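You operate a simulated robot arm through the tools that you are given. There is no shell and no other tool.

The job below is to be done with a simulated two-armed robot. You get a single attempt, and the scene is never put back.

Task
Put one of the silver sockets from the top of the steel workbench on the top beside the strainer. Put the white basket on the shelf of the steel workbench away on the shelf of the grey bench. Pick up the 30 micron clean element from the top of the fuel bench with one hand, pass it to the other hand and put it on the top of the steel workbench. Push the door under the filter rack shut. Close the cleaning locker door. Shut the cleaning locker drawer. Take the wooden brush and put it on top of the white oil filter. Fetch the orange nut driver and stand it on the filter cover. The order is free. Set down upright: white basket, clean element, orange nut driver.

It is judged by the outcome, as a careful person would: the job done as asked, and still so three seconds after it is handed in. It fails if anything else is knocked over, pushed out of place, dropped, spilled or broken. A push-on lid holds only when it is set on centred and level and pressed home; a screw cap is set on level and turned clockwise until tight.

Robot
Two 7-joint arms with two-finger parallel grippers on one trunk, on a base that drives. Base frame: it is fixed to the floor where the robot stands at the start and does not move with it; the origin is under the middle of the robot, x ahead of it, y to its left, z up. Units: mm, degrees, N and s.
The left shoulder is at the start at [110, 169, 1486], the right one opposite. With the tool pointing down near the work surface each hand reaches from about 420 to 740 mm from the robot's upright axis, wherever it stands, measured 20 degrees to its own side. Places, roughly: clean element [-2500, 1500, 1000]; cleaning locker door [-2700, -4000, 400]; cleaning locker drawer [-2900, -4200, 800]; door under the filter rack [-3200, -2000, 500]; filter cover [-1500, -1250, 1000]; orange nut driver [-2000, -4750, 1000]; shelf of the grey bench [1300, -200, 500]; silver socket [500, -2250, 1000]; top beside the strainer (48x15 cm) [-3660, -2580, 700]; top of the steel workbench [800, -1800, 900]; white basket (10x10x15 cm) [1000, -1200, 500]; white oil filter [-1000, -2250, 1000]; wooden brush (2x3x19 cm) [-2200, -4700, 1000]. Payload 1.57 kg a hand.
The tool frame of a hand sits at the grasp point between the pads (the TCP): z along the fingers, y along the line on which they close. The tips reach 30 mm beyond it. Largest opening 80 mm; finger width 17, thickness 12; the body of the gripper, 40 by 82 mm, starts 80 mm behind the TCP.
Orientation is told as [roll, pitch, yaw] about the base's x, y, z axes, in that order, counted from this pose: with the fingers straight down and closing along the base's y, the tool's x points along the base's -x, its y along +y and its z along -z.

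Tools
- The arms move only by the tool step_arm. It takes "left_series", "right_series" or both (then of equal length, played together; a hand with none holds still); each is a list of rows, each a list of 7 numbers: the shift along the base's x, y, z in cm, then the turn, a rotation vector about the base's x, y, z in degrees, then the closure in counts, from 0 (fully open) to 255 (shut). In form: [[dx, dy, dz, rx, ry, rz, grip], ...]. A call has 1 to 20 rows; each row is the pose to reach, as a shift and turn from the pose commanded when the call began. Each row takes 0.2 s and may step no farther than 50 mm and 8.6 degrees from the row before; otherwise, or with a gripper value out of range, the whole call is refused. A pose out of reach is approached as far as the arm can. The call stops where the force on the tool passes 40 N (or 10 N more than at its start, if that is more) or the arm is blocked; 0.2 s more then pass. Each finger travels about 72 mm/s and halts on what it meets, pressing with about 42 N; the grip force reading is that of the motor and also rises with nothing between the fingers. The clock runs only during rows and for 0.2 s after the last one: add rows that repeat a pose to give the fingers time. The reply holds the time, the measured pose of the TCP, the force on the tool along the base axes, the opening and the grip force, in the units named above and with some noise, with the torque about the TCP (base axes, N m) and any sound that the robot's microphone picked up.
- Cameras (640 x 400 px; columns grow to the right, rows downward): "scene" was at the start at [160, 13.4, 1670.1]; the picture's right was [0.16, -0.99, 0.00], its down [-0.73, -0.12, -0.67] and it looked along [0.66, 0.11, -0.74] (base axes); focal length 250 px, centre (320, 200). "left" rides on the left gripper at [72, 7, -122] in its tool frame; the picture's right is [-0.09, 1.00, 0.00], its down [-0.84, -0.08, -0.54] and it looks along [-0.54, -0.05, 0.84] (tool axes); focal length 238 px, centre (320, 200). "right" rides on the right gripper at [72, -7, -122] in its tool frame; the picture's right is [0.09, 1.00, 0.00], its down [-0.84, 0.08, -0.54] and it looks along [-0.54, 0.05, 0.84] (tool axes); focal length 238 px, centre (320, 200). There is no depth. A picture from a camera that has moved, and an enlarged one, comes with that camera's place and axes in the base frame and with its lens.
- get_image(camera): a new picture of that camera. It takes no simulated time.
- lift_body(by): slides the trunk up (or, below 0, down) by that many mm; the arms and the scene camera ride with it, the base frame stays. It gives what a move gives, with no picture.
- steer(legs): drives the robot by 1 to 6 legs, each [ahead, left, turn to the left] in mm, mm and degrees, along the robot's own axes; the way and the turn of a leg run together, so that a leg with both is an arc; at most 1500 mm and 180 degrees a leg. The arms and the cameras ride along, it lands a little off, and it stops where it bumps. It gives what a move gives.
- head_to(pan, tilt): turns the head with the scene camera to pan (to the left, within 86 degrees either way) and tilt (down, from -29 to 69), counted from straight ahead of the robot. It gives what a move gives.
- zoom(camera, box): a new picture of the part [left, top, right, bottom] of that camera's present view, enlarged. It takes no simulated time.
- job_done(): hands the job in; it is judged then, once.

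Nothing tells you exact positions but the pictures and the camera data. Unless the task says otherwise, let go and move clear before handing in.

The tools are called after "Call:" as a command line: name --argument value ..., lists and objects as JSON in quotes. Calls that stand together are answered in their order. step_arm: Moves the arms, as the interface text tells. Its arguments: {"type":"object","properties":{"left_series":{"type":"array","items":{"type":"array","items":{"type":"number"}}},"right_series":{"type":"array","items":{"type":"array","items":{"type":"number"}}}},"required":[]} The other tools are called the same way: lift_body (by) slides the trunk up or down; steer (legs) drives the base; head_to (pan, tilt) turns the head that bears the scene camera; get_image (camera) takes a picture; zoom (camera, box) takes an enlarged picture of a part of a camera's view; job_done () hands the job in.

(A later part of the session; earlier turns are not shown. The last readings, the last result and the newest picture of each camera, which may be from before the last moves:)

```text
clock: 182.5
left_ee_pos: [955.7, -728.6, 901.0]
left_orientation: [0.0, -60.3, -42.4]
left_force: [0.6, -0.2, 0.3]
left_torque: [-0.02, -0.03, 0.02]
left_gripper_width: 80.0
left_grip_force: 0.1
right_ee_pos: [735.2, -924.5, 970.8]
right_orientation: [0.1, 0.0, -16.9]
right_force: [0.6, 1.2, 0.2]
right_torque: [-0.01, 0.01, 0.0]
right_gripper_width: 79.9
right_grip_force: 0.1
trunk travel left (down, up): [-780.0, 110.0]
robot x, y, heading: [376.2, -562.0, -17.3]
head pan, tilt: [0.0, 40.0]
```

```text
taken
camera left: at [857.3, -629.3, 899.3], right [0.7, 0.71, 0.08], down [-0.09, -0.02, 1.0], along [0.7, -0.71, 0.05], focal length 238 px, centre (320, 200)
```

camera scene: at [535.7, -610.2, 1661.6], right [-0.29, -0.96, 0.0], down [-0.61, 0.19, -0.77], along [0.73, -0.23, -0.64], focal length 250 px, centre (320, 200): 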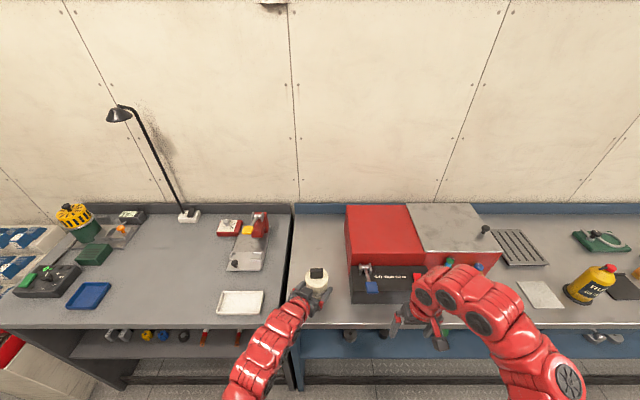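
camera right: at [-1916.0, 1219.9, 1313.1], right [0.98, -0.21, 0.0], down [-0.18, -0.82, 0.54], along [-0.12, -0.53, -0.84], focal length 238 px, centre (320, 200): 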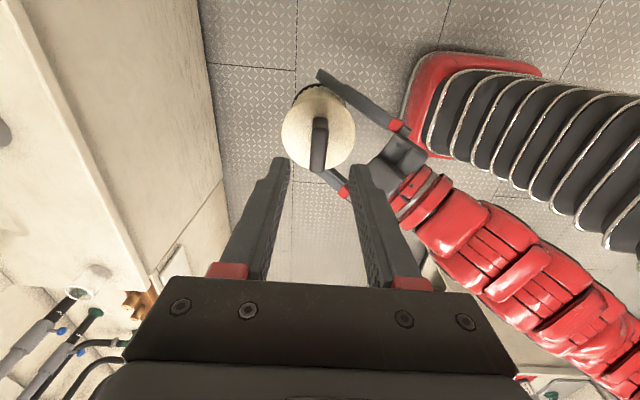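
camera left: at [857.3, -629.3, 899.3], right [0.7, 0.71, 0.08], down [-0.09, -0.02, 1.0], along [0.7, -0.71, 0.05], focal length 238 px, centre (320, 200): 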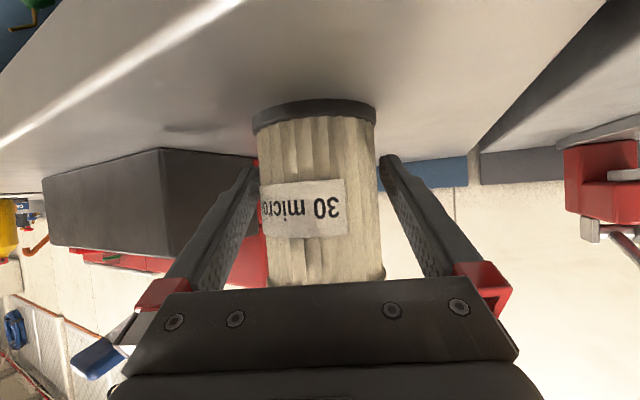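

Call:
step_arm --left_series '[[-1.28, 1.17, 1.0, 0, 0, 0, 0], [-2.56, 2.33, 2.0, 0, 0, 0, 0], [-3.84, 3.5, 3.0, 0, 0, 0, 0], [-5.1, 4.66, 4.0, 0, 0, 0, 0], [-6.4, 5.83, 5.0, 0, 0, 0, 0], [-7.7, 7.0, 6.0, 0, 0, 0, 0], [-9.0, 8.2, 7.0, 0, 0, 0, 0]]'

Call:
get_image --camera "left"

Call:
get_image --camera "scene"

```text
clock: 184.1
left_ee_pos: [872.8, -652.5, 963.6]
left_orientation: [0.0, -60.2, -42.3]
left_force: [0.6, -1.0, 0.4]
left_torque: [0.04, -0.01, -0.03]
left_gripper_width: 80.0
left_grip_force: 0.0
left hand out of reach, approached as far as the arm can: row 7
right_ee_pos: [733.5, -923.9, 970.7]
right_orientation: [0.1, 0.0, -17.0]
right_force: [-0.9, -0.2, 0.2]
right_torque: [0.0, -0.02, 0.02]
right_gripper_width: 80.2
right_grip_force: 0.1
trunk travel left (down, up): [-780.0, 110.0]
robot x, y, heading: [377.9, -562.2, -17.0]
head pan, tilt: [0.0, 40.0]
```

```text
taken
camera left: at [773.1, -552.9, 963.2], right [0.7, 0.71, 0.08], down [-0.09, -0.02, 1.0], along [0.7, -0.71, 0.05], focal length 238 px, centre (320, 200)
```

left: 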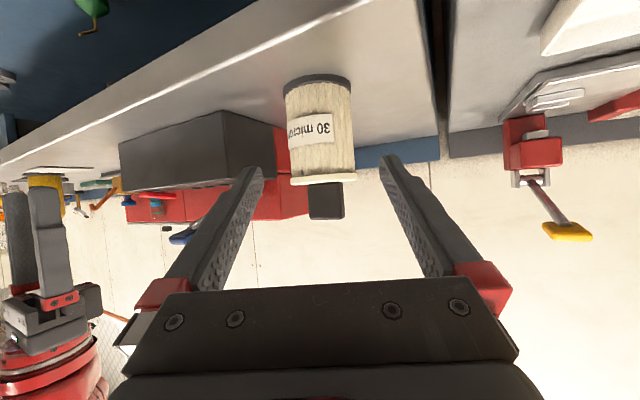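

```text
taken
camera scene: at [535.8, -610.2, 1661.6], right [-0.29, -0.96, 0.0], down [-0.61, 0.19, -0.77], along [0.73, -0.23, -0.64], focal length 250 px, centre (320, 200)
```

scene: 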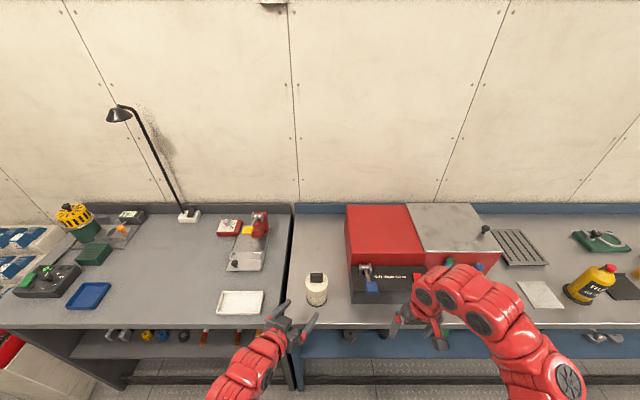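

The 30 micron element stands upright on the steel workbench. I'll back away and return the left arm to the compact tool-down pose.

Call:
steer --legs '[[-300, 0, 0]]'

Call:
step_arm --left_series '[[0, 1.94, 0, 3.31, 5.85, 2.52, 0], [0, 3.87, 0, 6.61, 11.69, 5.03, 0], [0, 5.81, 0.5, 9.92, 17.54, 7.55, 0], [0, 7.75, 1, 13.23, 23.38, 10.07, 0], [0, 9.68, 1, 16.53, 29.23, 12.58, 0], [0, 11.6, 1, 19.84, 35.07, 15.1, 0], [0, 13.6, 1, 23.15, 40.92, 17.62, 0], [0.1, 15.5, 1, 26.45, 46.76, 20.13, 0], [0.1, 17.4, 1, 29.76, 52.61, 22.65, 0]]'

Call:
head_to --pan -50 --tilt 25

Call:
get_image --camera "scene"

```text
clock: 186.2
left_ee_pos: [585.7, -566.1, 965.6]
left_orientation: [0.0, -60.3, -42.6]
left_force: [0.7, -0.1, 1.2]
left_torque: [-0.02, -0.02, -0.02]
left_gripper_width: 80.1
left_grip_force: 0.0
right_ee_pos: [447.4, -836.7, 971.9]
right_orientation: [0.1, -0.1, -17.2]
right_force: [-1.5, 0.0, -0.1]
right_torque: [-0.02, -0.03, 0.02]
right_gripper_width: 80.0
right_grip_force: 0.0
trunk travel left (down, up): [-780.0, 110.0]
robot x, y, heading: [90.0, -475.1, -17.5]
head pan, tilt: [0.0, 40.0]
```

```text
clock: 188.2
left_ee_pos: [587.1, -391.8, 976.1]
left_orientation: [-0.3, 0.0, -17.2]
left_force: [-0.3, 0.1, -1.1]
left_torque: [0.0, 0.0, 0.03]
left_gripper_width: 80.0
left_grip_force: 0.1
left hand out of reach, approached as far as the arm can: row 1, 2, 3, 4, 5, 6, 7
right_ee_pos: [448.2, -837.3, 971.7]
right_orientation: [0.1, 0.1, -17.2]
right_force: [0.0, -0.6, 0.2]
right_torque: [0.03, -0.01, -0.01]
right_gripper_width: 80.2
right_grip_force: 0.1
trunk travel left (down, up): [-780.0, 110.0]
robot x, y, heading: [89.9, -473.8, -17.3]
head pan, tilt: [0.0, 40.0]
```

```text
clock: 189.4
left_ee_pos: [585.6, -392.4, 975.7]
left_orientation: [-0.4, -0.3, -17.3]
left_force: [-0.1, 0.5, -0.2]
left_torque: [-0.01, -0.03, -0.01]
left_gripper_width: 80.2
left_grip_force: 0.0
right_ee_pos: [448.1, -836.8, 972.5]
right_orientation: [0.2, 0.1, -17.2]
right_force: [-0.4, -0.1, 0.5]
right_torque: [-0.01, 0.0, 0.0]
right_gripper_width: 79.9
right_grip_force: 0.1
trunk travel left (down, up): [-780.0, 110.0]
robot x, y, heading: [90.4, -473.0, -17.5]
head pan, tilt: [-50.0, 25.0]
```

```text
taken
camera scene: at [204.7, -581.7, 1684.9], right [-0.92, -0.39, 0.0], down [-0.16, 0.39, -0.91], along [0.35, -0.84, -0.42], focal length 250 px, centre (320, 200)
```

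scene: 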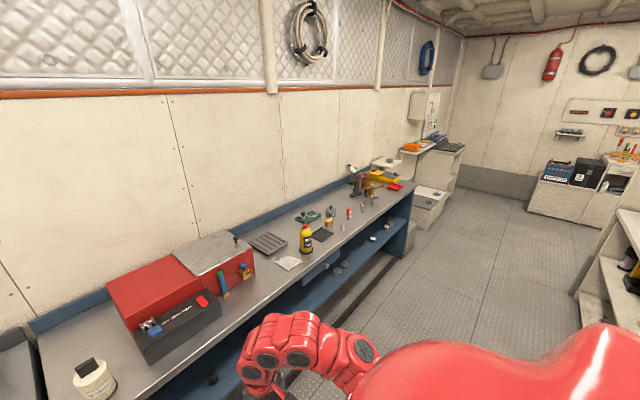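

Next is a silver socket further along this bench. I'll slide right along the aisle.

Call:
steer --legs '[[90, 0, 0.5], [0, -1000, 0], [0, -500, 0]]'

Call:
head_to --pan -5 --tilt 40

Call:
get_image --camera "scene"

```text
clock: 197.7
left_ee_pos: [254.0, -1832.3, 976.2]
left_orientation: [-0.5, -0.4, -15.9]
left_force: [0.3, 0.2, -0.3]
left_torque: [0.0, 0.01, 0.0]
left_gripper_width: 80.0
left_grip_force: 0.0
right_ee_pos: [126.5, -2280.5, 972.5]
right_orientation: [0.1, 0.0, -15.7]
right_force: [0.1, 0.0, -0.6]
right_torque: [0.02, 0.03, -0.03]
right_gripper_width: 80.0
right_grip_force: 0.0
trunk travel left (down, up): [-780.0, 110.0]
robot x, y, heading: [-240.0, -1928.1, -15.7]
head pan, tilt: [-50.0, 25.0]
```

```text
clock: 198.9
left_ee_pos: [253.6, -1832.8, 976.1]
left_orientation: [-0.5, -0.3, -15.8]
left_force: [0.2, 0.0, 0.0]
left_torque: [-0.01, 0.06, -0.01]
left_gripper_width: 80.3
left_grip_force: 0.1
right_ee_pos: [126.8, -2280.2, 971.7]
right_orientation: [0.0, 0.0, -15.7]
right_force: [-0.8, 0.5, 0.1]
right_torque: [-0.01, 0.0, -0.01]
right_gripper_width: 80.0
right_grip_force: 0.0
trunk travel left (down, up): [-780.0, 110.0]
robot x, y, heading: [-238.9, -1922.4, -16.2]
head pan, tilt: [-5.0, 40.0]
```

```text
taken
camera scene: at [-81.7, -1978.8, 1661.6], right [-0.36, -0.93, 0.0], down [-0.6, 0.23, -0.77], along [0.72, -0.27, -0.64], focal length 250 px, centre (320, 200)
```

scene: 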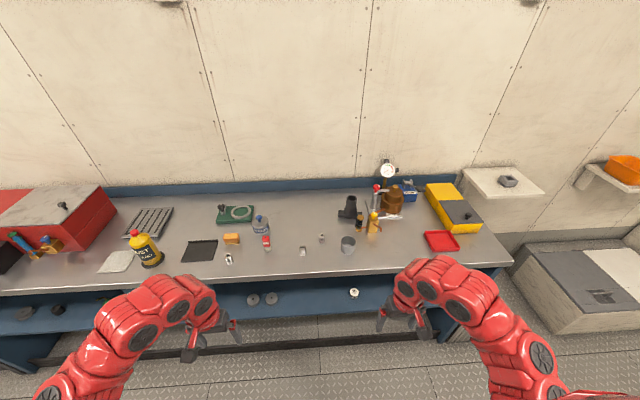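

Call:
zoom --camera "scene" --box '[200, 200, 400, 290]'

```text
3.20 times, centred on (300, 245) of scene
camera zoom: at [-81.7, -1978.8, 1661.6], right [-0.36, -0.93, 0.0], down [-0.6, 0.23, -0.77], along [0.72, -0.27, -0.64], focal length 800 px, centre (384, 56)
```

zoom: 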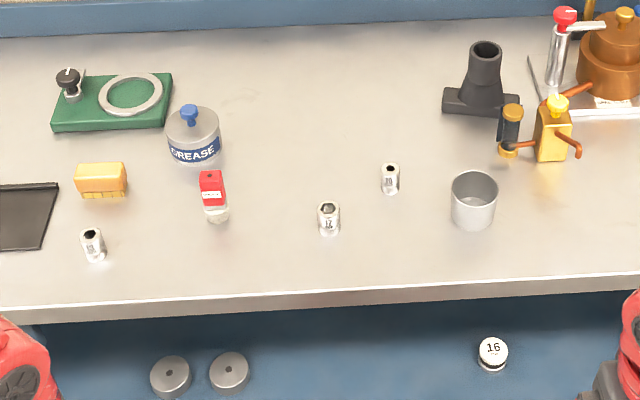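

Three silver sockets stand there; I'll take the middle one ("17") at about [524, -2137]. I'll position so it's in front of the right hand.

Call:
steer --legs '[[0, 205, 0], [140, 0, 0]]'

Call:
get_image --camera "scene"

Call:
zoom --camera "scene" --box '[260, 200, 480, 330]'

```text
clock: 201.4
left_ee_pos: [443.2, -1676.0, 976.0]
left_orientation: [-0.4, -0.3, -15.8]
left_force: [0.4, 0.0, -0.5]
left_torque: [0.0, -0.02, 0.02]
left_gripper_width: 80.1
left_grip_force: 0.1
right_ee_pos: [316.4, -2124.2, 971.4]
right_orientation: [0.1, -0.1, -15.6]
right_force: [0.4, -0.2, 0.1]
right_torque: [-0.01, 0.0, 0.0]
right_gripper_width: 80.1
right_grip_force: 0.0
trunk travel left (down, up): [-780.0, 110.0]
robot x, y, heading: [-48.5, -1768.1, -15.6]
head pan, tilt: [-5.0, 40.0]
```

```text
taken
camera scene: at [108.6, -1822.0, 1661.7], right [-0.36, -0.93, 0.0], down [-0.6, 0.23, -0.77], along [0.72, -0.27, -0.64], focal length 250 px, centre (320, 200)
```

scene: 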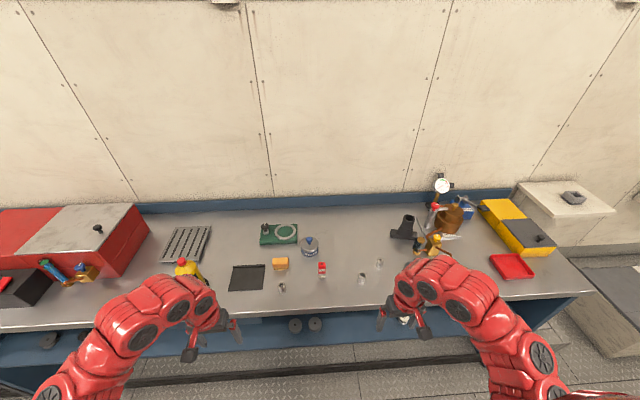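

```text
2.91 times, centred on (370, 265) of scene
camera zoom: at [108.6, -1822.0, 1661.7], right [-0.36, -0.93, 0.0], down [-0.6, 0.23, -0.77], along [0.72, -0.27, -0.64], focal length 727 px, centre (174, 11)
```

zoom: 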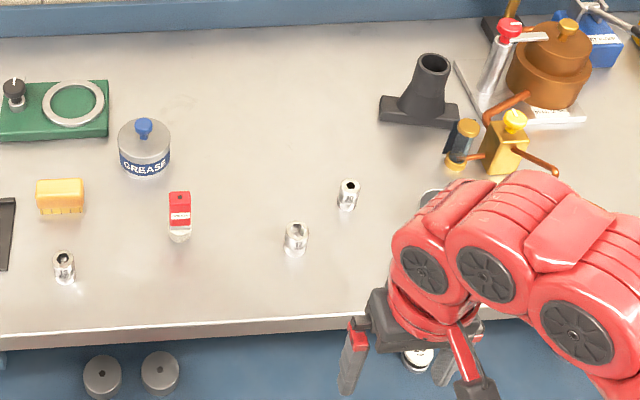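

Socket estimate is consistent at about [523, -2138]. Moving the right hand above it.

Call:
step_arm --right_series '[[3.5, -0.2, 0, 0, 0, 0, 40], [7, -0.5, 0, 0, 0, 0, 40], [10.5, -0.7, 0, 0, 0, 0, 40], [14, -0.9, 0, 0, 0, 0, 40], [17.5, -1.2, 0, 0, 0, 0, 40], [20.7, -1.4, 0, 0, 0, 0, 40], [20.7, -1.4, -1, 0, 0, 0, 40]]'

Call:
get_image --camera "right"

Call:
zoom --camera "scene" --box '[260, 200, 480, 330]'

```text
clock: 203.0
left_ee_pos: [444.7, -1675.7, 975.8]
left_orientation: [-0.5, -0.2, -15.7]
left_force: [-0.5, -0.9, 0.6]
left_torque: [0.03, -0.01, -0.02]
left_gripper_width: 80.0
left_grip_force: 0.0
right_ee_pos: [525.4, -2137.3, 960.5]
right_orientation: [0.1, 0.0, -15.4]
right_force: [-1.1, 0.6, 0.1]
right_torque: [-0.06, -0.02, 0.01]
right_gripper_width: 67.6
right_grip_force: 0.1
right hand out of reach, approached as far as the arm can: row 2
trunk travel left (down, up): [-780.0, 110.0]
robot x, y, heading: [-46.1, -1770.7, -15.7]
head pan, tilt: [-5.0, 40.0]
```

```text
taken
camera right: at [455.8, -2124.7, 1082.5], right [0.18, 0.98, 0.0], down [0.83, -0.15, 0.54], along [0.53, -0.09, -0.84], focal length 238 px, centre (320, 200)
```

right: 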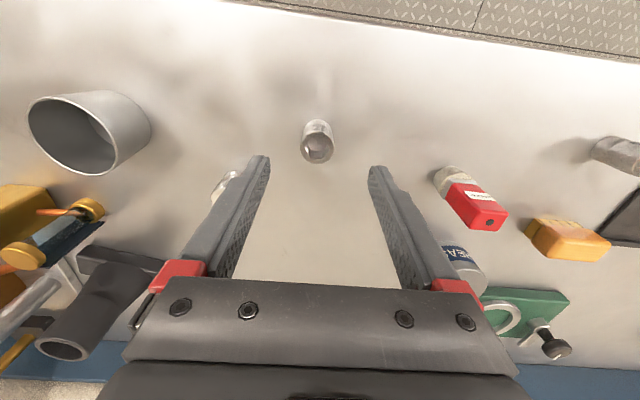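

```text
2.91 times, centred on (370, 265) of scene
camera zoom: at [109.2, -1822.5, 1661.6], right [-0.36, -0.93, 0.0], down [-0.6, 0.23, -0.77], along [0.72, -0.27, -0.64], focal length 727 px, centre (174, 11)
```

zoom: 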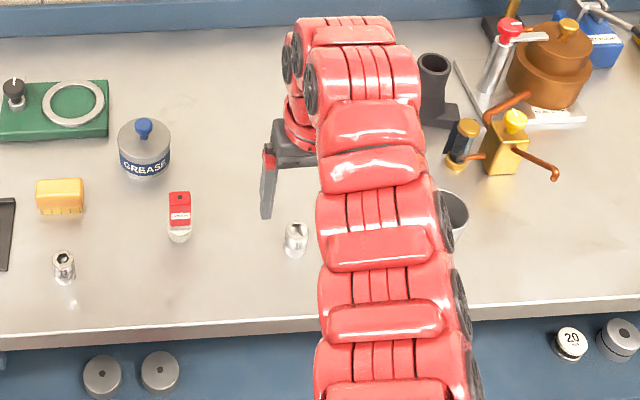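

The socket is centred below the hand. Lowering and grasping.

Call:
step_arm --right_series '[[-0.1, -0.2, -2, 0, 0, 0, 40], [-0.1, -0.2, -4, 0, 0, 0, 40], [-0.1, -0.2, -5.5, 0, 0, 0, 40], [-0.1, -0.2, -6.4, 0, 0, 0, 40], [-0.1, -0.2, -6.4, 0, 0, 0, 130], [-0.1, -0.2, -6.4, 0, 0, 0, 200], [-0.1, -0.2, -6.4, 0, 0, 0, 255], [-0.1, -0.2, -6.4, 0, 0, 0, 255], [-0.1, -0.2, -6.4, 0, 0, 0, 255]]'

Call:
get_image --camera "right"

```text
clock: 205.0
left_ee_pos: [445.7, -1675.3, 975.8]
left_orientation: [-0.5, -0.2, -15.8]
left_force: [0.8, 0.5, -0.6]
left_torque: [0.02, 0.02, 0.05]
left_gripper_width: 80.2
left_grip_force: 0.1
right_ee_pos: [522.8, -2139.5, 897.9]
right_orientation: [0.2, 0.0, -15.7]
right_force: [-0.1, -0.3, 0.1]
right_torque: [-0.01, -0.02, 0.01]
right_gripper_width: 27.0
right_grip_force: 37.4
trunk travel left (down, up): [-780.0, 110.0]
robot x, y, heading: [-47.5, -1768.1, -15.8]
head pan, tilt: [-5.0, 40.0]
```

```text
taken
camera right: at [453.9, -2127.0, 1019.7], right [0.18, 0.98, 0.0], down [0.83, -0.15, 0.54], along [0.53, -0.1, -0.84], focal length 238 px, centre (320, 200)
```

right: 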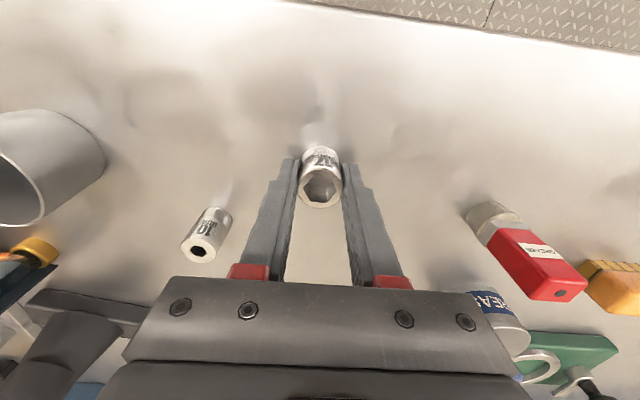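

Socket gripped (27 mm). I'll lift it and draw the hand back.

Call:
step_arm --right_series '[[0, 0, 2, 0, 0, 0, 255], [0, 0, 5, 0, 0, 0, 255], [0, 0, 8, 0, 0, 0, 255], [-4, 0.2, 8, 0, 0, 0, 255], [-8, 0.5, 8, 0, 0, 0, 255], [-12, 0.7, 8, 0, 0, 0, 255], [-16, 0.9, 8, 0, 0, 0, 255], [-20, 1.2, 8, 0, 0, 0, 255]]'

Call:
get_image --camera "right"

Call:
head_to --pan -80 --tilt 20

Call:
get_image --camera "scene"

```text
clock: 206.8
left_ee_pos: [442.7, -1676.4, 978.0]
left_orientation: [-0.4, -0.3, -15.7]
left_force: [-0.1, 0.2, -0.2]
left_torque: [0.05, -0.04, 0.0]
left_gripper_width: 80.0
left_grip_force: 0.1
right_ee_pos: [323.3, -2127.2, 973.6]
right_orientation: [0.4, -0.6, -15.5]
right_force: [1.2, 0.6, -1.0]
right_torque: [0.04, -0.01, -0.03]
right_gripper_width: 26.8
right_grip_force: 37.9
right hand out of reach, approached as far as the arm can: row 6, 7
trunk travel left (down, up): [-780.0, 110.0]
robot x, y, heading: [-49.4, -1769.8, -15.8]
head pan, tilt: [-5.0, 40.0]
```

```text
taken
camera right: at [252.8, -2115.1, 1095.5], right [0.18, 0.98, 0.01], down [0.82, -0.15, 0.55], along [0.54, -0.09, -0.84], focal length 238 px, centre (320, 200)
```

right: 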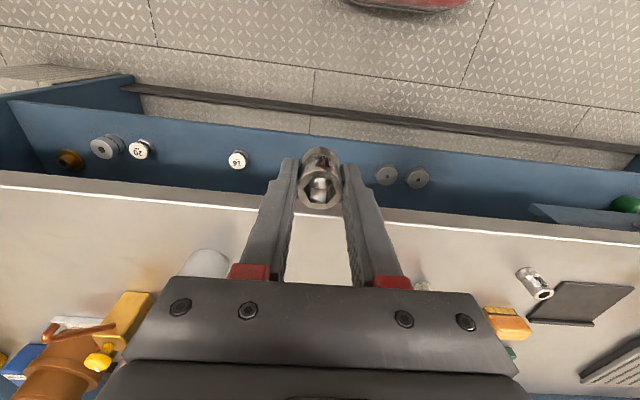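

```text
clock: 208.3
left_ee_pos: [445.5, -1675.3, 975.7]
left_orientation: [-0.5, -0.2, -15.8]
left_force: [-0.5, -0.9, 0.6]
left_torque: [0.03, 0.01, 0.01]
left_gripper_width: 80.1
left_grip_force: 0.1
right_ee_pos: [325.7, -2128.0, 974.1]
right_orientation: [0.3, -0.4, -15.5]
right_force: [0.1, 0.1, -1.4]
right_torque: [-0.02, 0.02, -0.01]
right_gripper_width: 26.8
right_grip_force: 37.8
trunk travel left (down, up): [-780.0, 110.0]
robot x, y, heading: [-51.1, -1770.9, -15.7]
head pan, tilt: [-80.0, 20.0]
```

```text
taken
camera scene: at [21.1, -1884.5, 1692.9], right [-0.99, 0.1, 0.0], down [0.03, 0.34, -0.94], along [-0.09, -0.93, -0.34], focal length 250 px, centre (320, 200)
```

scene: 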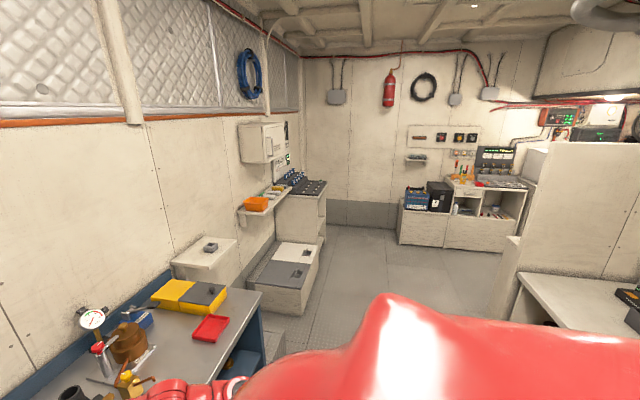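

Socket in hand. The bench with the drivers is at the far end wall. I'll back off slightly and turn to head down the aisle.

Call:
steer --legs '[[-60, 0, 0], [0, 0, -91], [1400, 0, 0]]'

Call:
head_to --pan 0 --tilt 20

Call:
get_image --camera "scene"

Call:
head_to --pan 70 --tilt 20

Call:
head_to --pan -70 --tilt 20

Call:
get_image --camera "scene"

```text
clock: 219.8
left_ee_pos: [-489.4, -3588.3, 975.2]
left_orientation: [-0.5, -0.2, -108.9]
left_force: [-0.1, -0.6, 1.6]
left_torque: [-0.02, -0.02, 0.02]
left_gripper_width: 80.1
left_grip_force: 0.0
right_ee_pos: [-935.1, -3444.6, 974.0]
right_orientation: [0.3, -0.4, -108.7]
right_force: [0.5, 0.0, -1.3]
right_torque: [-0.01, -0.01, 0.0]
right_gripper_width: 27.1
right_grip_force: 37.0
trunk travel left (down, up): [-780.0, 110.0]
robot x, y, heading: [-557.5, -3087.2, -109.0]
head pan, tilt: [-80.0, 20.0]
```

```text
clock: 221.3
left_ee_pos: [-488.4, -3589.8, 975.2]
left_orientation: [-0.5, -0.2, -108.8]
left_force: [0.5, 0.3, 0.4]
left_torque: [0.01, 0.0, 0.02]
left_gripper_width: 80.2
left_grip_force: 0.1
right_ee_pos: [-934.0, -3445.2, 973.6]
right_orientation: [0.3, -0.4, -108.8]
right_force: [-0.2, 0.9, -1.1]
right_torque: [0.05, 0.02, -0.02]
right_gripper_width: 26.9
right_grip_force: 37.8
trunk travel left (down, up): [-780.0, 110.0]
robot x, y, heading: [-554.5, -3093.4, -108.9]
head pan, tilt: [0.0, 20.0]
```

```text
taken
camera scene: at [-612.3, -3254.4, 1692.9], right [-0.95, 0.32, 0.0], down [0.11, 0.32, -0.94], along [-0.3, -0.89, -0.34], focal length 250 px, centre (320, 200)
```

scene: 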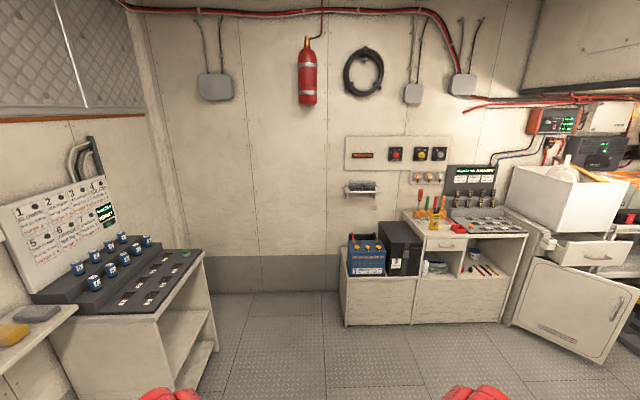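

```text
clock: 222.8
left_ee_pos: [-489.1, -3589.3, 976.0]
left_orientation: [-0.5, -0.2, -108.8]
left_force: [1.2, 0.6, -0.4]
left_torque: [0.0, -0.02, 0.03]
left_gripper_width: 80.2
left_grip_force: 0.0
right_ee_pos: [-935.2, -3446.3, 973.5]
right_orientation: [0.4, -0.3, -108.8]
right_force: [0.1, 0.2, -1.2]
right_torque: [0.0, 0.02, -0.01]
right_gripper_width: 26.8
right_grip_force: 37.5
trunk travel left (down, up): [-780.0, 110.0]
robot x, y, heading: [-557.7, -3092.5, -108.8]
head pan, tilt: [70.0, 20.0]
```

```text
clock: 225.0
left_ee_pos: [-489.9, -3589.3, 976.1]
left_orientation: [-0.5, -0.1, -108.8]
left_force: [-0.1, 0.8, -0.1]
left_torque: [0.0, 0.01, 0.03]
left_gripper_width: 79.8
left_grip_force: 0.1
right_ee_pos: [-934.8, -3445.3, 974.1]
right_orientation: [0.3, -0.4, -108.7]
right_force: [-0.4, -0.3, -1.3]
right_torque: [-0.02, 0.04, -0.01]
right_gripper_width: 26.6
right_grip_force: 37.3
trunk travel left (down, up): [-780.0, 110.0]
robot x, y, heading: [-561.3, -3089.2, -109.0]
head pan, tilt: [-70.0, 20.0]
```

```text
taken
camera scene: at [-675.2, -3168.2, 1692.9], right [-0.02, 1.0, 0.0], down [0.34, 0.01, -0.94], along [-0.94, -0.02, -0.34], focal length 250 px, centre (320, 200)
```

scene: 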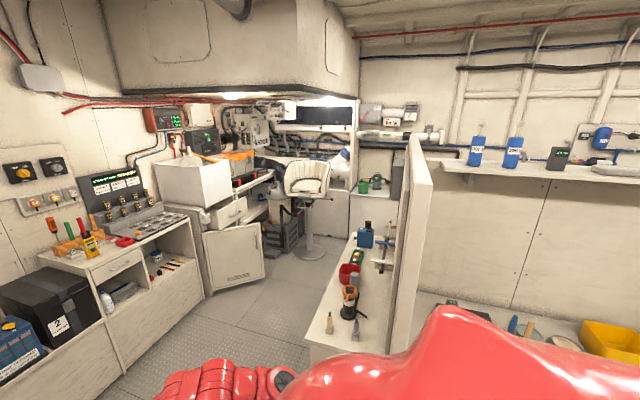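

I see the end-wall bench with coloured drivers and the cleaning locker with its drawer pulled out and door open. Let me zoom on both.

Call:
head_to --pan -35 --tilt 20

Call:
get_image --camera "scene"

Call:
zoom --camera "scene" --box '[180, 130, 360, 240]'

Call:
zoom --camera "scene" --box '[300, 120, 520, 280]'

```text
clock: 226.0
left_ee_pos: [-489.6, -3588.8, 975.9]
left_orientation: [-0.5, -0.3, -108.8]
left_force: [0.0, 1.2, 0.1]
left_torque: [-0.01, -0.02, 0.0]
left_gripper_width: 79.8
left_grip_force: 0.0
right_ee_pos: [-935.6, -3444.4, 973.5]
right_orientation: [0.3, -0.4, -108.7]
right_force: [-0.9, -0.2, -0.6]
right_torque: [-0.01, 0.0, 0.02]
right_gripper_width: 26.9
right_grip_force: 37.7
trunk travel left (down, up): [-780.0, 110.0]
robot x, y, heading: [-555.1, -3092.1, -108.8]
head pan, tilt: [-35.0, 20.0]
```

```text
taken
camera scene: at [-657.4, -3221.1, 1692.9], right [-0.59, 0.81, 0.0], down [0.28, 0.2, -0.94], along [-0.76, -0.55, -0.34], focal length 250 px, centre (320, 200)
```

scene: 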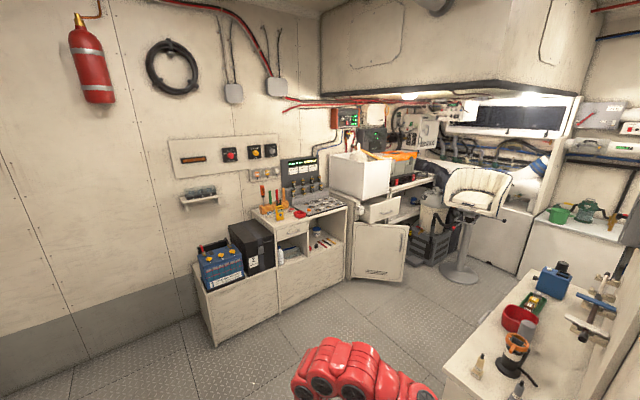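

```text
3.56 times, centred on (270, 185) of scene
camera zoom: at [-657.4, -3221.1, 1692.9], right [-0.59, 0.81, 0.0], down [0.28, 0.2, -0.94], along [-0.76, -0.55, -0.34], focal length 889 px, centre (498, 253)
```

zoom: 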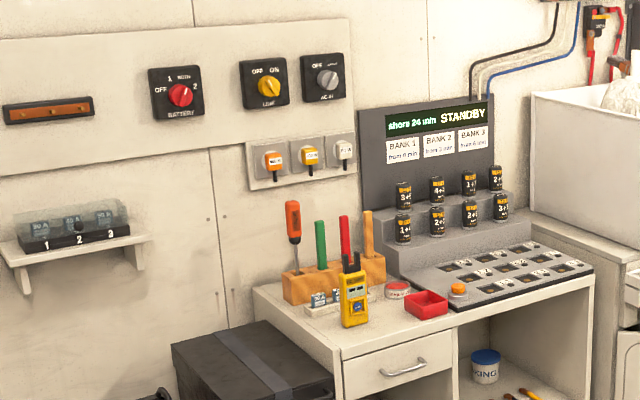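

```text
2.50 times, centred on (410, 200) of scene
camera zoom: at [-657.4, -3221.1, 1692.9], right [-0.59, 0.81, 0.0], down [0.28, 0.2, -0.94], along [-0.76, -0.55, -0.34], focal length 625 px, centre (95, 200)
```

zoom: 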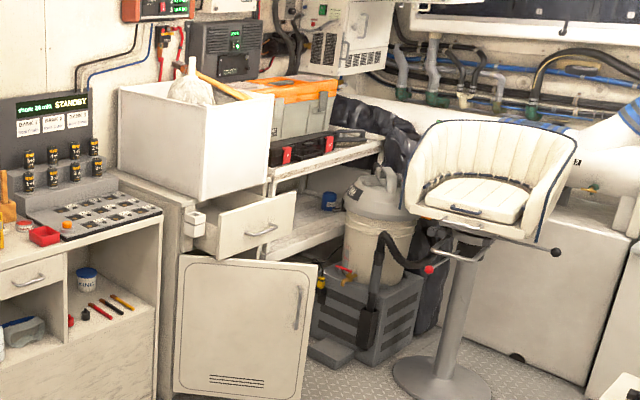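

The orange nut driver and the wooden brush stand in a wooden block on the end-wall bench. I'll drive forward past the counter's end, then slide right toward it.

Call:
steer --legs '[[0, 0, 2.4], [750, 0, 0], [0, -1050, 0]]'

Call:
head_to --pan 0 --tilt 35

Call:
get_image --camera "scene"

```text
clock: 235.5
left_ee_pos: [-1693.1, -4013.4, 977.4]
left_orientation: [-0.5, -0.2, -107.2]
left_force: [-0.6, 0.3, 0.6]
left_torque: [0.02, 0.0, 0.01]
left_gripper_width: 80.1
left_grip_force: 0.0
right_ee_pos: [-2143.7, -3881.7, 974.9]
right_orientation: [0.2, -0.3, -107.2]
right_force: [-0.4, -0.7, -1.3]
right_torque: [0.0, 0.02, 0.01]
right_gripper_width: 26.6
right_grip_force: 37.5
trunk travel left (down, up): [-780.0, 110.0]
robot x, y, heading: [-1776.2, -3518.0, -107.4]
head pan, tilt: [-35.0, 20.0]
```

```text
clock: 236.5
left_ee_pos: [-1694.7, -4014.6, 976.4]
left_orientation: [-0.4, -0.3, -107.2]
left_force: [0.3, 0.0, -0.8]
left_torque: [-0.01, 0.05, -0.01]
left_gripper_width: 80.1
left_grip_force: 0.1
right_ee_pos: [-2143.2, -3881.1, 974.4]
right_orientation: [0.4, -0.4, -107.3]
right_force: [1.0, 0.1, -1.7]
right_torque: [0.02, -0.01, -0.01]
right_gripper_width: 26.5
right_grip_force: 38.0
trunk travel left (down, up): [-780.0, 110.0]
robot x, y, heading: [-1774.7, -3518.0, -107.5]
head pan, tilt: [0.0, 35.0]
```

```text
taken
camera scene: at [-1823.4, -3678.0, 1669.1], right [-0.95, 0.3, 0.0], down [0.17, 0.55, -0.82], along [-0.25, -0.78, -0.57], focal length 250 px, centre (320, 200)
```

scene: 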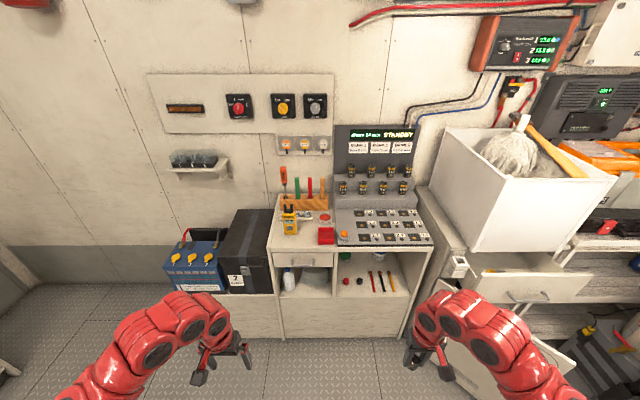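

Call:
zoom --camera "scene" --box '[250, 150, 370, 260]'

Call:
lift_body --by -300

Call:
zoom --camera "scene" --box '[250, 80, 370, 190]'

Call:
get_image --camera "scene"

```text
3.64 times, centred on (310, 205) of scene
camera zoom: at [-1823.4, -3678.0, 1669.1], right [-0.95, 0.3, 0.0], down [0.17, 0.55, -0.82], along [-0.25, -0.78, -0.57], focal length 909 px, centre (356, 182)
```

zoom: 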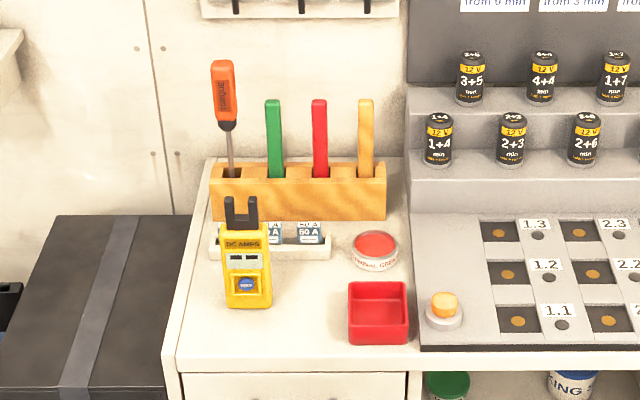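

```text
clock: 239.5
left_ee_pos: [-1694.0, -4014.6, 676.1]
left_orientation: [-0.5, -0.2, -107.3]
left_force: [0.4, -0.5, 0.7]
left_torque: [0.0, -0.02, -0.03]
left_gripper_width: 80.0
left_grip_force: 0.0
right_ee_pos: [-2142.5, -3882.0, 674.1]
right_orientation: [0.4, -0.4, -107.2]
right_force: [0.2, 0.1, -1.5]
right_torque: [-0.04, 0.0, -0.01]
right_gripper_width: 26.9
right_grip_force: 37.7
trunk travel left (down, up): [-480.0, 410.0]
robot x, y, heading: [-1775.6, -3518.0, -107.7]
head pan, tilt: [0.0, 35.0]
```

```text
3.64 times, centred on (310, 135) of scene
camera zoom: at [-1823.3, -3677.9, 1369.1], right [-0.95, 0.3, 0.0], down [0.17, 0.55, -0.82], along [-0.25, -0.78, -0.57], focal length 909 px, centre (356, 436)
```

zoom: 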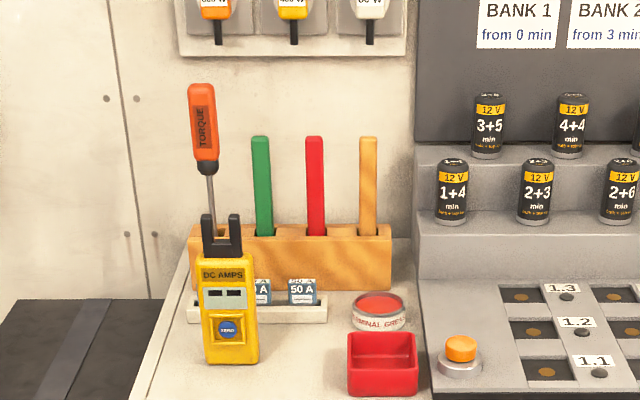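

```text
taken
camera scene: at [-1823.3, -3677.9, 1369.1], right [-0.95, 0.3, 0.0], down [0.17, 0.55, -0.82], along [-0.25, -0.78, -0.57], focal length 250 px, centre (320, 200)
```

scene: 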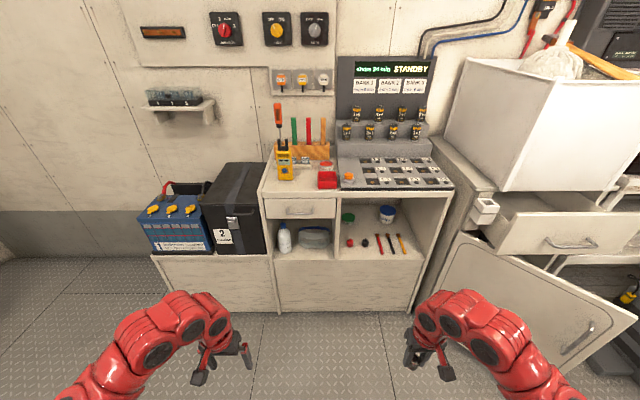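

The brush is the wooden stick at the block's right end (about [-2171, -4730], top z ≈ 1030). I'll raise the trunk and approach so it's in front of the left hand.

Call:
lift_body --by 340

Call:
steer --legs '[[0, -160, 1], [420, 0, 0]]'

Call:
head_to --pan 10 --tilt 45

Call:
get_image --camera "scene"

```text
clock: 242.8
left_ee_pos: [-1692.5, -4014.6, 1015.8]
left_orientation: [-0.4, -0.3, -107.3]
left_force: [0.0, 0.4, -1.0]
left_torque: [0.04, -0.05, 0.02]
left_gripper_width: 80.0
left_grip_force: 0.1
right_ee_pos: [-2142.8, -3882.2, 1013.9]
right_orientation: [0.3, -0.4, -107.3]
right_force: [0.3, 0.4, -1.0]
right_torque: [0.0, 0.01, 0.01]
right_gripper_width: 26.7
right_grip_force: 37.2
trunk travel left (down, up): [-820.0, 70.0]
robot x, y, heading: [-1774.2, -3521.7, -107.6]
head pan, tilt: [0.0, 35.0]
```

```text
clock: 246.4
left_ee_pos: [-1959.6, -4367.3, 1015.8]
left_orientation: [-0.5, -0.3, -106.6]
left_force: [0.4, 0.0, 0.0]
left_torque: [0.01, -0.02, 0.02]
left_gripper_width: 79.8
left_grip_force: 0.0
right_ee_pos: [-2409.2, -4240.4, 1014.6]
right_orientation: [0.3, -0.4, -106.4]
right_force: [-0.8, -0.3, 0.2]
right_torque: [-0.01, -0.03, 0.05]
right_gripper_width: 26.9
right_grip_force: 37.8
trunk travel left (down, up): [-820.0, 70.0]
robot x, y, heading: [-2050.0, -3871.1, -106.8]
head pan, tilt: [0.0, 35.0]
```

```text
clock: 247.1
left_ee_pos: [-1959.7, -4366.1, 1015.6]
left_orientation: [-0.4, -0.2, -106.6]
left_force: [-1.3, 0.2, -0.7]
left_torque: [-0.01, 0.0, 0.0]
left_gripper_width: 80.1
left_grip_force: 0.0
right_ee_pos: [-2410.3, -4240.7, 1012.5]
right_orientation: [0.3, -0.4, -106.5]
right_force: [-0.2, -0.1, -0.5]
right_torque: [0.03, 0.01, 0.02]
right_gripper_width: 26.6
right_grip_force: 38.0
trunk travel left (down, up): [-820.0, 70.0]
robot x, y, heading: [-2047.3, -3872.4, -106.8]
head pan, tilt: [10.0, 45.0]
```

```text
taken
camera scene: at [-2077.8, -4029.7, 1694.2], right [-0.99, 0.12, 0.0], down [0.08, 0.7, -0.71], along [-0.08, -0.7, -0.71], focal length 250 px, centre (320, 200)
```

scene: 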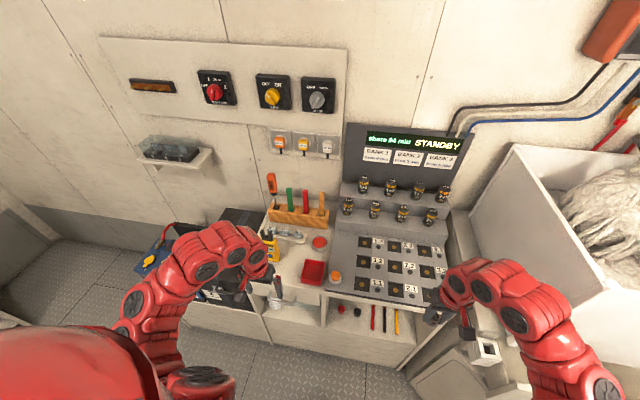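

Call:
zoom --camera "scene" --box '[230, 160, 370, 260]'

```text
4.00 times, centred on (300, 210) of scene
camera zoom: at [-2077.8, -4029.7, 1694.2], right [-0.99, 0.12, 0.0], down [0.08, 0.7, -0.71], along [-0.08, -0.7, -0.71], focal length 1000 px, centre (400, 160)
```

zoom: 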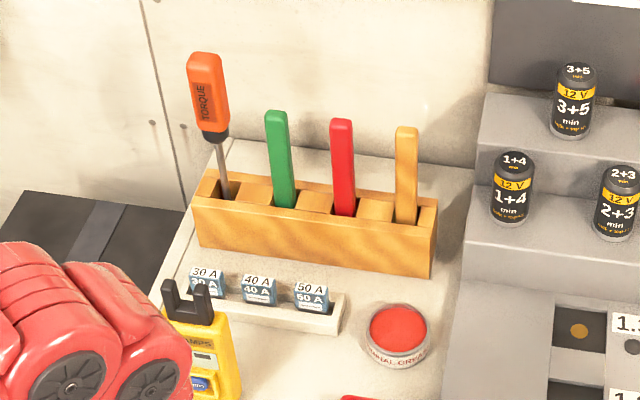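

Brush top is at about [-2168, -4724, 1035]. I'll move the base 110 mm closer, then bring the left hand above the brush.

Call:
steer --legs '[[110, 0, 0]]'

Call:
step_arm --left_series '[[-1.9, -0.9, 1, 0, 0, 0, 0], [-3.9, -1.8, 2, 0, 0, 0, 0], [-5.8, -2.7, 3, 0, 0, 0, 0], [-8.0, -4.8, 4.5, 0, 0, 0, 0], [-10.3, -8.0, 6, 0, 0, 0, 0], [-11.5, -12.0, 7, 0, 0, 0, 0], [-12.7, -16.0, 8, 0, 0, 0, 0], [-13.8, -19.5, 8, 0, 0, 0, 0], [-14.5, -22.0, 8, 0, 0, 0, 50]]'

Call:
get_image --camera "left"

Call:
get_image --camera "scene"

```text
clock: 248.3
left_ee_pos: [-1990.3, -4470.9, 1015.9]
left_orientation: [-0.5, -0.3, -106.7]
left_force: [1.2, -0.1, -0.5]
left_torque: [-0.02, 0.0, 0.01]
left_gripper_width: 80.0
left_grip_force: 0.1
right_ee_pos: [-2440.6, -4343.5, 1013.2]
right_orientation: [0.3, -0.4, -106.5]
right_force: [0.3, -0.1, -0.7]
right_torque: [-0.01, 0.0, -0.02]
right_gripper_width: 27.1
right_grip_force: 37.5
trunk travel left (down, up): [-820.0, 70.0]
robot x, y, heading: [-2075.8, -3977.4, -106.7]
head pan, tilt: [10.0, 45.0]
```

```text
clock: 250.3
left_ee_pos: [-2132.4, -4692.1, 1099.2]
left_orientation: [-0.5, -0.4, -106.8]
left_force: [-0.4, 0.0, -0.3]
left_torque: [-0.01, 0.0, -0.01]
left_gripper_width: 64.5
left_grip_force: 0.2
left hand out of reach, approached as far as the arm can: row 1, 2, 3, 4, 5, 6, 7
right_ee_pos: [-2440.4, -4343.6, 1014.5]
right_orientation: [0.4, -0.6, -106.5]
right_force: [-0.8, -0.2, -1.5]
right_torque: [0.02, -0.01, 0.04]
right_gripper_width: 27.0
right_grip_force: 38.2
trunk travel left (down, up): [-820.0, 70.0]
robot x, y, heading: [-2076.4, -3976.2, -106.9]
head pan, tilt: [10.0, 45.0]
```

```text
taken
camera left: at [-2102.1, -4625.0, 1219.9], right [0.93, -0.38, -0.01], down [-0.31, -0.78, 0.55], along [-0.21, -0.5, -0.84], focal length 238 px, centre (320, 200)
```

left: 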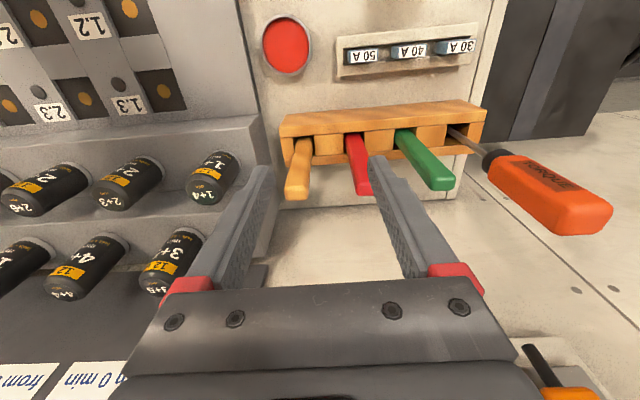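

```text
taken
camera scene: at [-2108.1, -4132.4, 1694.6], right [-0.99, 0.12, 0.0], down [0.08, 0.7, -0.71], along [-0.08, -0.7, -0.71], focal length 250 px, centre (320, 200)
```

scene: 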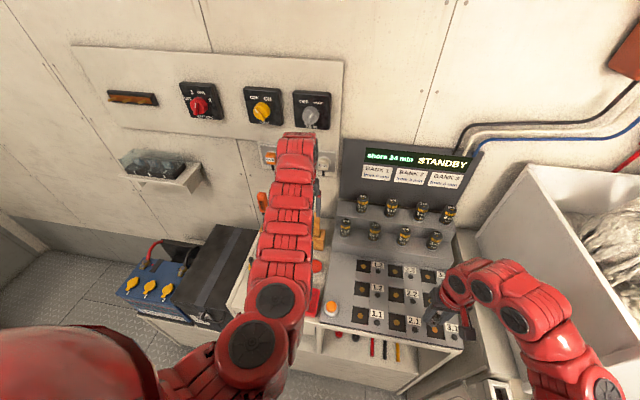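

The brush top is at about [-2164, -4720, 1035]. Aligning above it with a 50 mm opening and descending.

Call:
step_arm --left_series '[[-1.6, -1.35, 0, 0, 0, 0, 95], [-3.2, -2.7, 0, 0, 0, 0, 95], [-3.2, -2.7, -1.0, 0, 0, 0, 95]]'

Call:
get_image --camera "left"

```text
clock: 251.1
left_ee_pos: [-2162.1, -4710.4, 1085.6]
left_orientation: [-0.4, -0.3, -106.6]
left_force: [0.4, 0.2, 0.0]
left_torque: [0.01, -0.01, 0.03]
left_gripper_width: 49.9
left_grip_force: 0.1
left hand out of reach, approached as far as the arm can: row 2, 3
right_ee_pos: [-2440.8, -4343.7, 1013.9]
right_orientation: [0.4, -0.4, -106.5]
right_force: [-0.2, -0.6, -0.7]
right_torque: [-0.01, 0.01, -0.02]
right_gripper_width: 27.1
right_grip_force: 38.0
trunk travel left (down, up): [-820.0, 70.0]
robot x, y, heading: [-2076.8, -3979.1, -106.6]
head pan, tilt: [10.0, 45.0]
```

```text
taken
camera left: at [-2132.7, -4643.1, 1207.5], right [0.93, -0.37, -0.01], down [-0.31, -0.78, 0.55], along [-0.21, -0.51, -0.84], focal length 238 px, centre (320, 200)
```

left: 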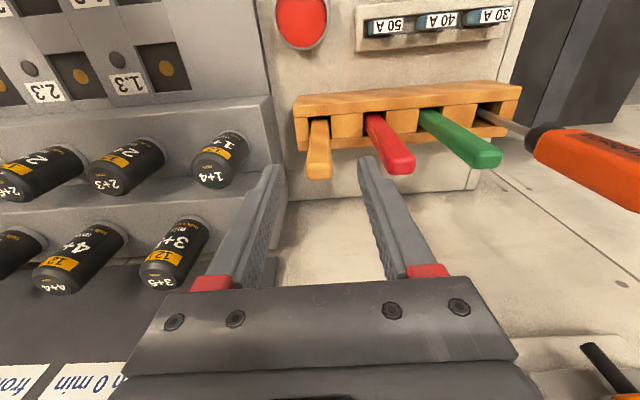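

The left arm is at full reach. I'll check the base clearance by looking down before creeping closer.

Call:
head_to --pan -20 --tilt 69

Call:
get_image --camera "scene"

```text
clock: 252.1
left_ee_pos: [-2162.3, -4709.7, 1085.1]
left_orientation: [-0.5, -0.1, -106.6]
left_force: [-0.1, -0.2, 0.6]
left_torque: [0.01, -0.02, 0.04]
left_gripper_width: 50.2
left_grip_force: 0.0
right_ee_pos: [-2440.9, -4345.4, 1013.3]
right_orientation: [0.3, -0.4, -106.4]
right_force: [-0.1, -0.4, -0.4]
right_torque: [0.0, 0.03, 0.0]
right_gripper_width: 26.8
right_grip_force: 37.9
trunk travel left (down, up): [-820.0, 70.0]
robot x, y, heading: [-2078.2, -3979.2, -106.9]
head pan, tilt: [-20.0, 68.8]
```

```text
taken
camera scene: at [-2132.8, -4097.1, 1665.5], right [-0.8, 0.6, 0.0], down [0.56, 0.75, -0.36], along [-0.22, -0.29, -0.93], focal length 250 px, centre (320, 200)
```

scene: 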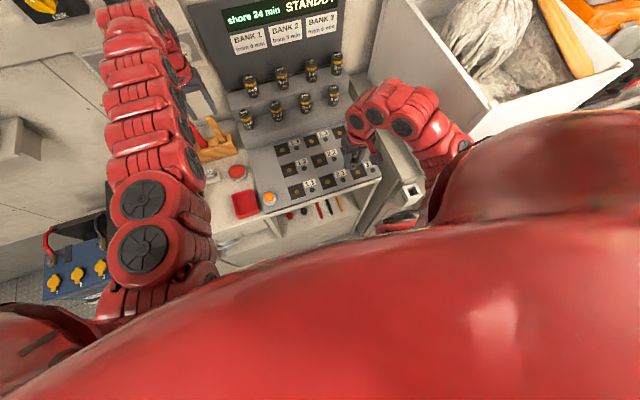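

I'll pull the left hand back 40 mm, creep the base forward 45 mm, and re-check.

Call:
step_arm --left_series '[[0.6, 1.9, 0.3, 0, 0, 0, 95], [1.2, 3.8, 0.5, 0, 0, 0, 95]]'

Call:
steer --legs '[[45, 0, 0]]'

Call:
get_image --camera "left"

```text
clock: 252.7
left_ee_pos: [-2150.0, -4670.5, 1091.9]
left_orientation: [-0.4, -0.2, -106.6]
left_force: [0.2, -0.5, -0.1]
left_torque: [-0.02, 0.02, 0.01]
left_gripper_width: 50.1
left_grip_force: 0.0
right_ee_pos: [-2439.9, -4343.9, 1013.8]
right_orientation: [0.3, -0.5, -106.4]
right_force: [0.0, 0.6, -0.9]
right_torque: [0.0, 0.01, -0.01]
right_gripper_width: 26.7
right_grip_force: 38.1
trunk travel left (down, up): [-820.0, 70.0]
robot x, y, heading: [-2077.3, -3975.7, -106.4]
head pan, tilt: [-20.0, 68.8]
```

```text
clock: 253.6
left_ee_pos: [-2162.9, -4709.6, 1093.7]
left_orientation: [-0.5, -0.4, -106.6]
left_force: [0.0, -0.3, 0.2]
left_torque: [-0.05, 0.02, -0.04]
left_gripper_width: 50.4
left_grip_force: 0.1
right_ee_pos: [-2451.9, -4383.9, 1015.4]
right_orientation: [0.3, -0.7, -106.6]
right_force: [0.1, 0.2, -1.6]
right_torque: [-0.01, 0.01, 0.0]
right_gripper_width: 26.8
right_grip_force: 37.8
trunk travel left (down, up): [-820.0, 70.0]
robot x, y, heading: [-2092.7, -4015.0, -106.8]
head pan, tilt: [-20.0, 68.8]
```

```text
taken
camera left: at [-2133.2, -4642.4, 1214.8], right [0.93, -0.37, -0.01], down [-0.31, -0.78, 0.55], along [-0.21, -0.51, -0.84], focal length 238 px, centre (320, 200)
```

left: 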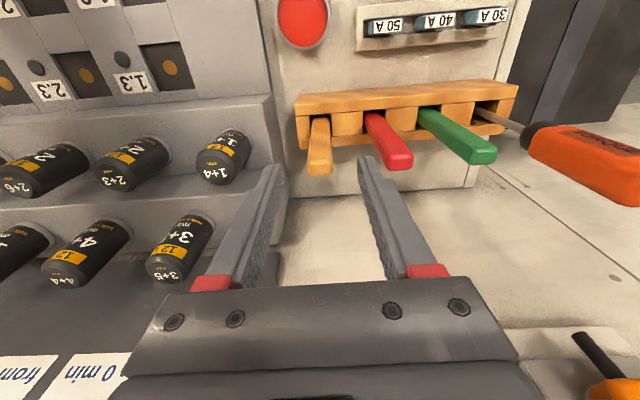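

Brush top now computed at [-2165, -4720]. Descending around it.

Call:
step_arm --left_series '[[-0.26, -0.99, 0, 0, 0, 0, 95], [-0.26, -0.99, -2, 0, 0, 0, 95], [-0.26, -0.99, -4, 0, 0, 0, 95], [-0.26, -0.99, -5.5, 0, 0, 0, 95], [-0.26, -0.99, -5.5, 0, 0, 0, 95]]'

Call:
get_image --camera "left"

```text
clock: 254.8
left_ee_pos: [-2166.0, -4721.8, 1035.8]
left_orientation: [-0.5, -0.3, -106.5]
left_force: [-0.2, 0.1, -0.5]
left_torque: [0.02, -0.02, 0.02]
left_gripper_width: 50.3
left_grip_force: 0.1
right_ee_pos: [-2454.2, -4386.0, 1013.1]
right_orientation: [0.3, -0.4, -106.5]
right_force: [0.2, -0.1, -1.0]
right_torque: [0.01, 0.0, -0.01]
right_gripper_width: 27.0
right_grip_force: 37.3
trunk travel left (down, up): [-820.0, 70.0]
robot x, y, heading: [-2090.1, -4018.4, -106.5]
head pan, tilt: [-20.0, 68.8]
```

```text
taken
camera left: at [-2136.4, -4655.8, 1157.2], right [0.93, -0.37, -0.01], down [-0.31, -0.78, 0.55], along [-0.21, -0.5, -0.84], focal length 238 px, centre (320, 200)
```

left: 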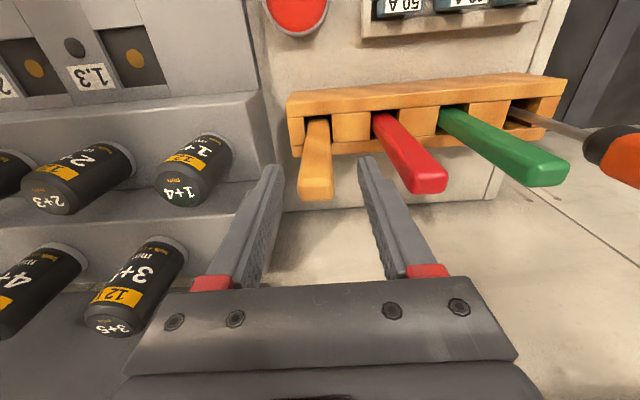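

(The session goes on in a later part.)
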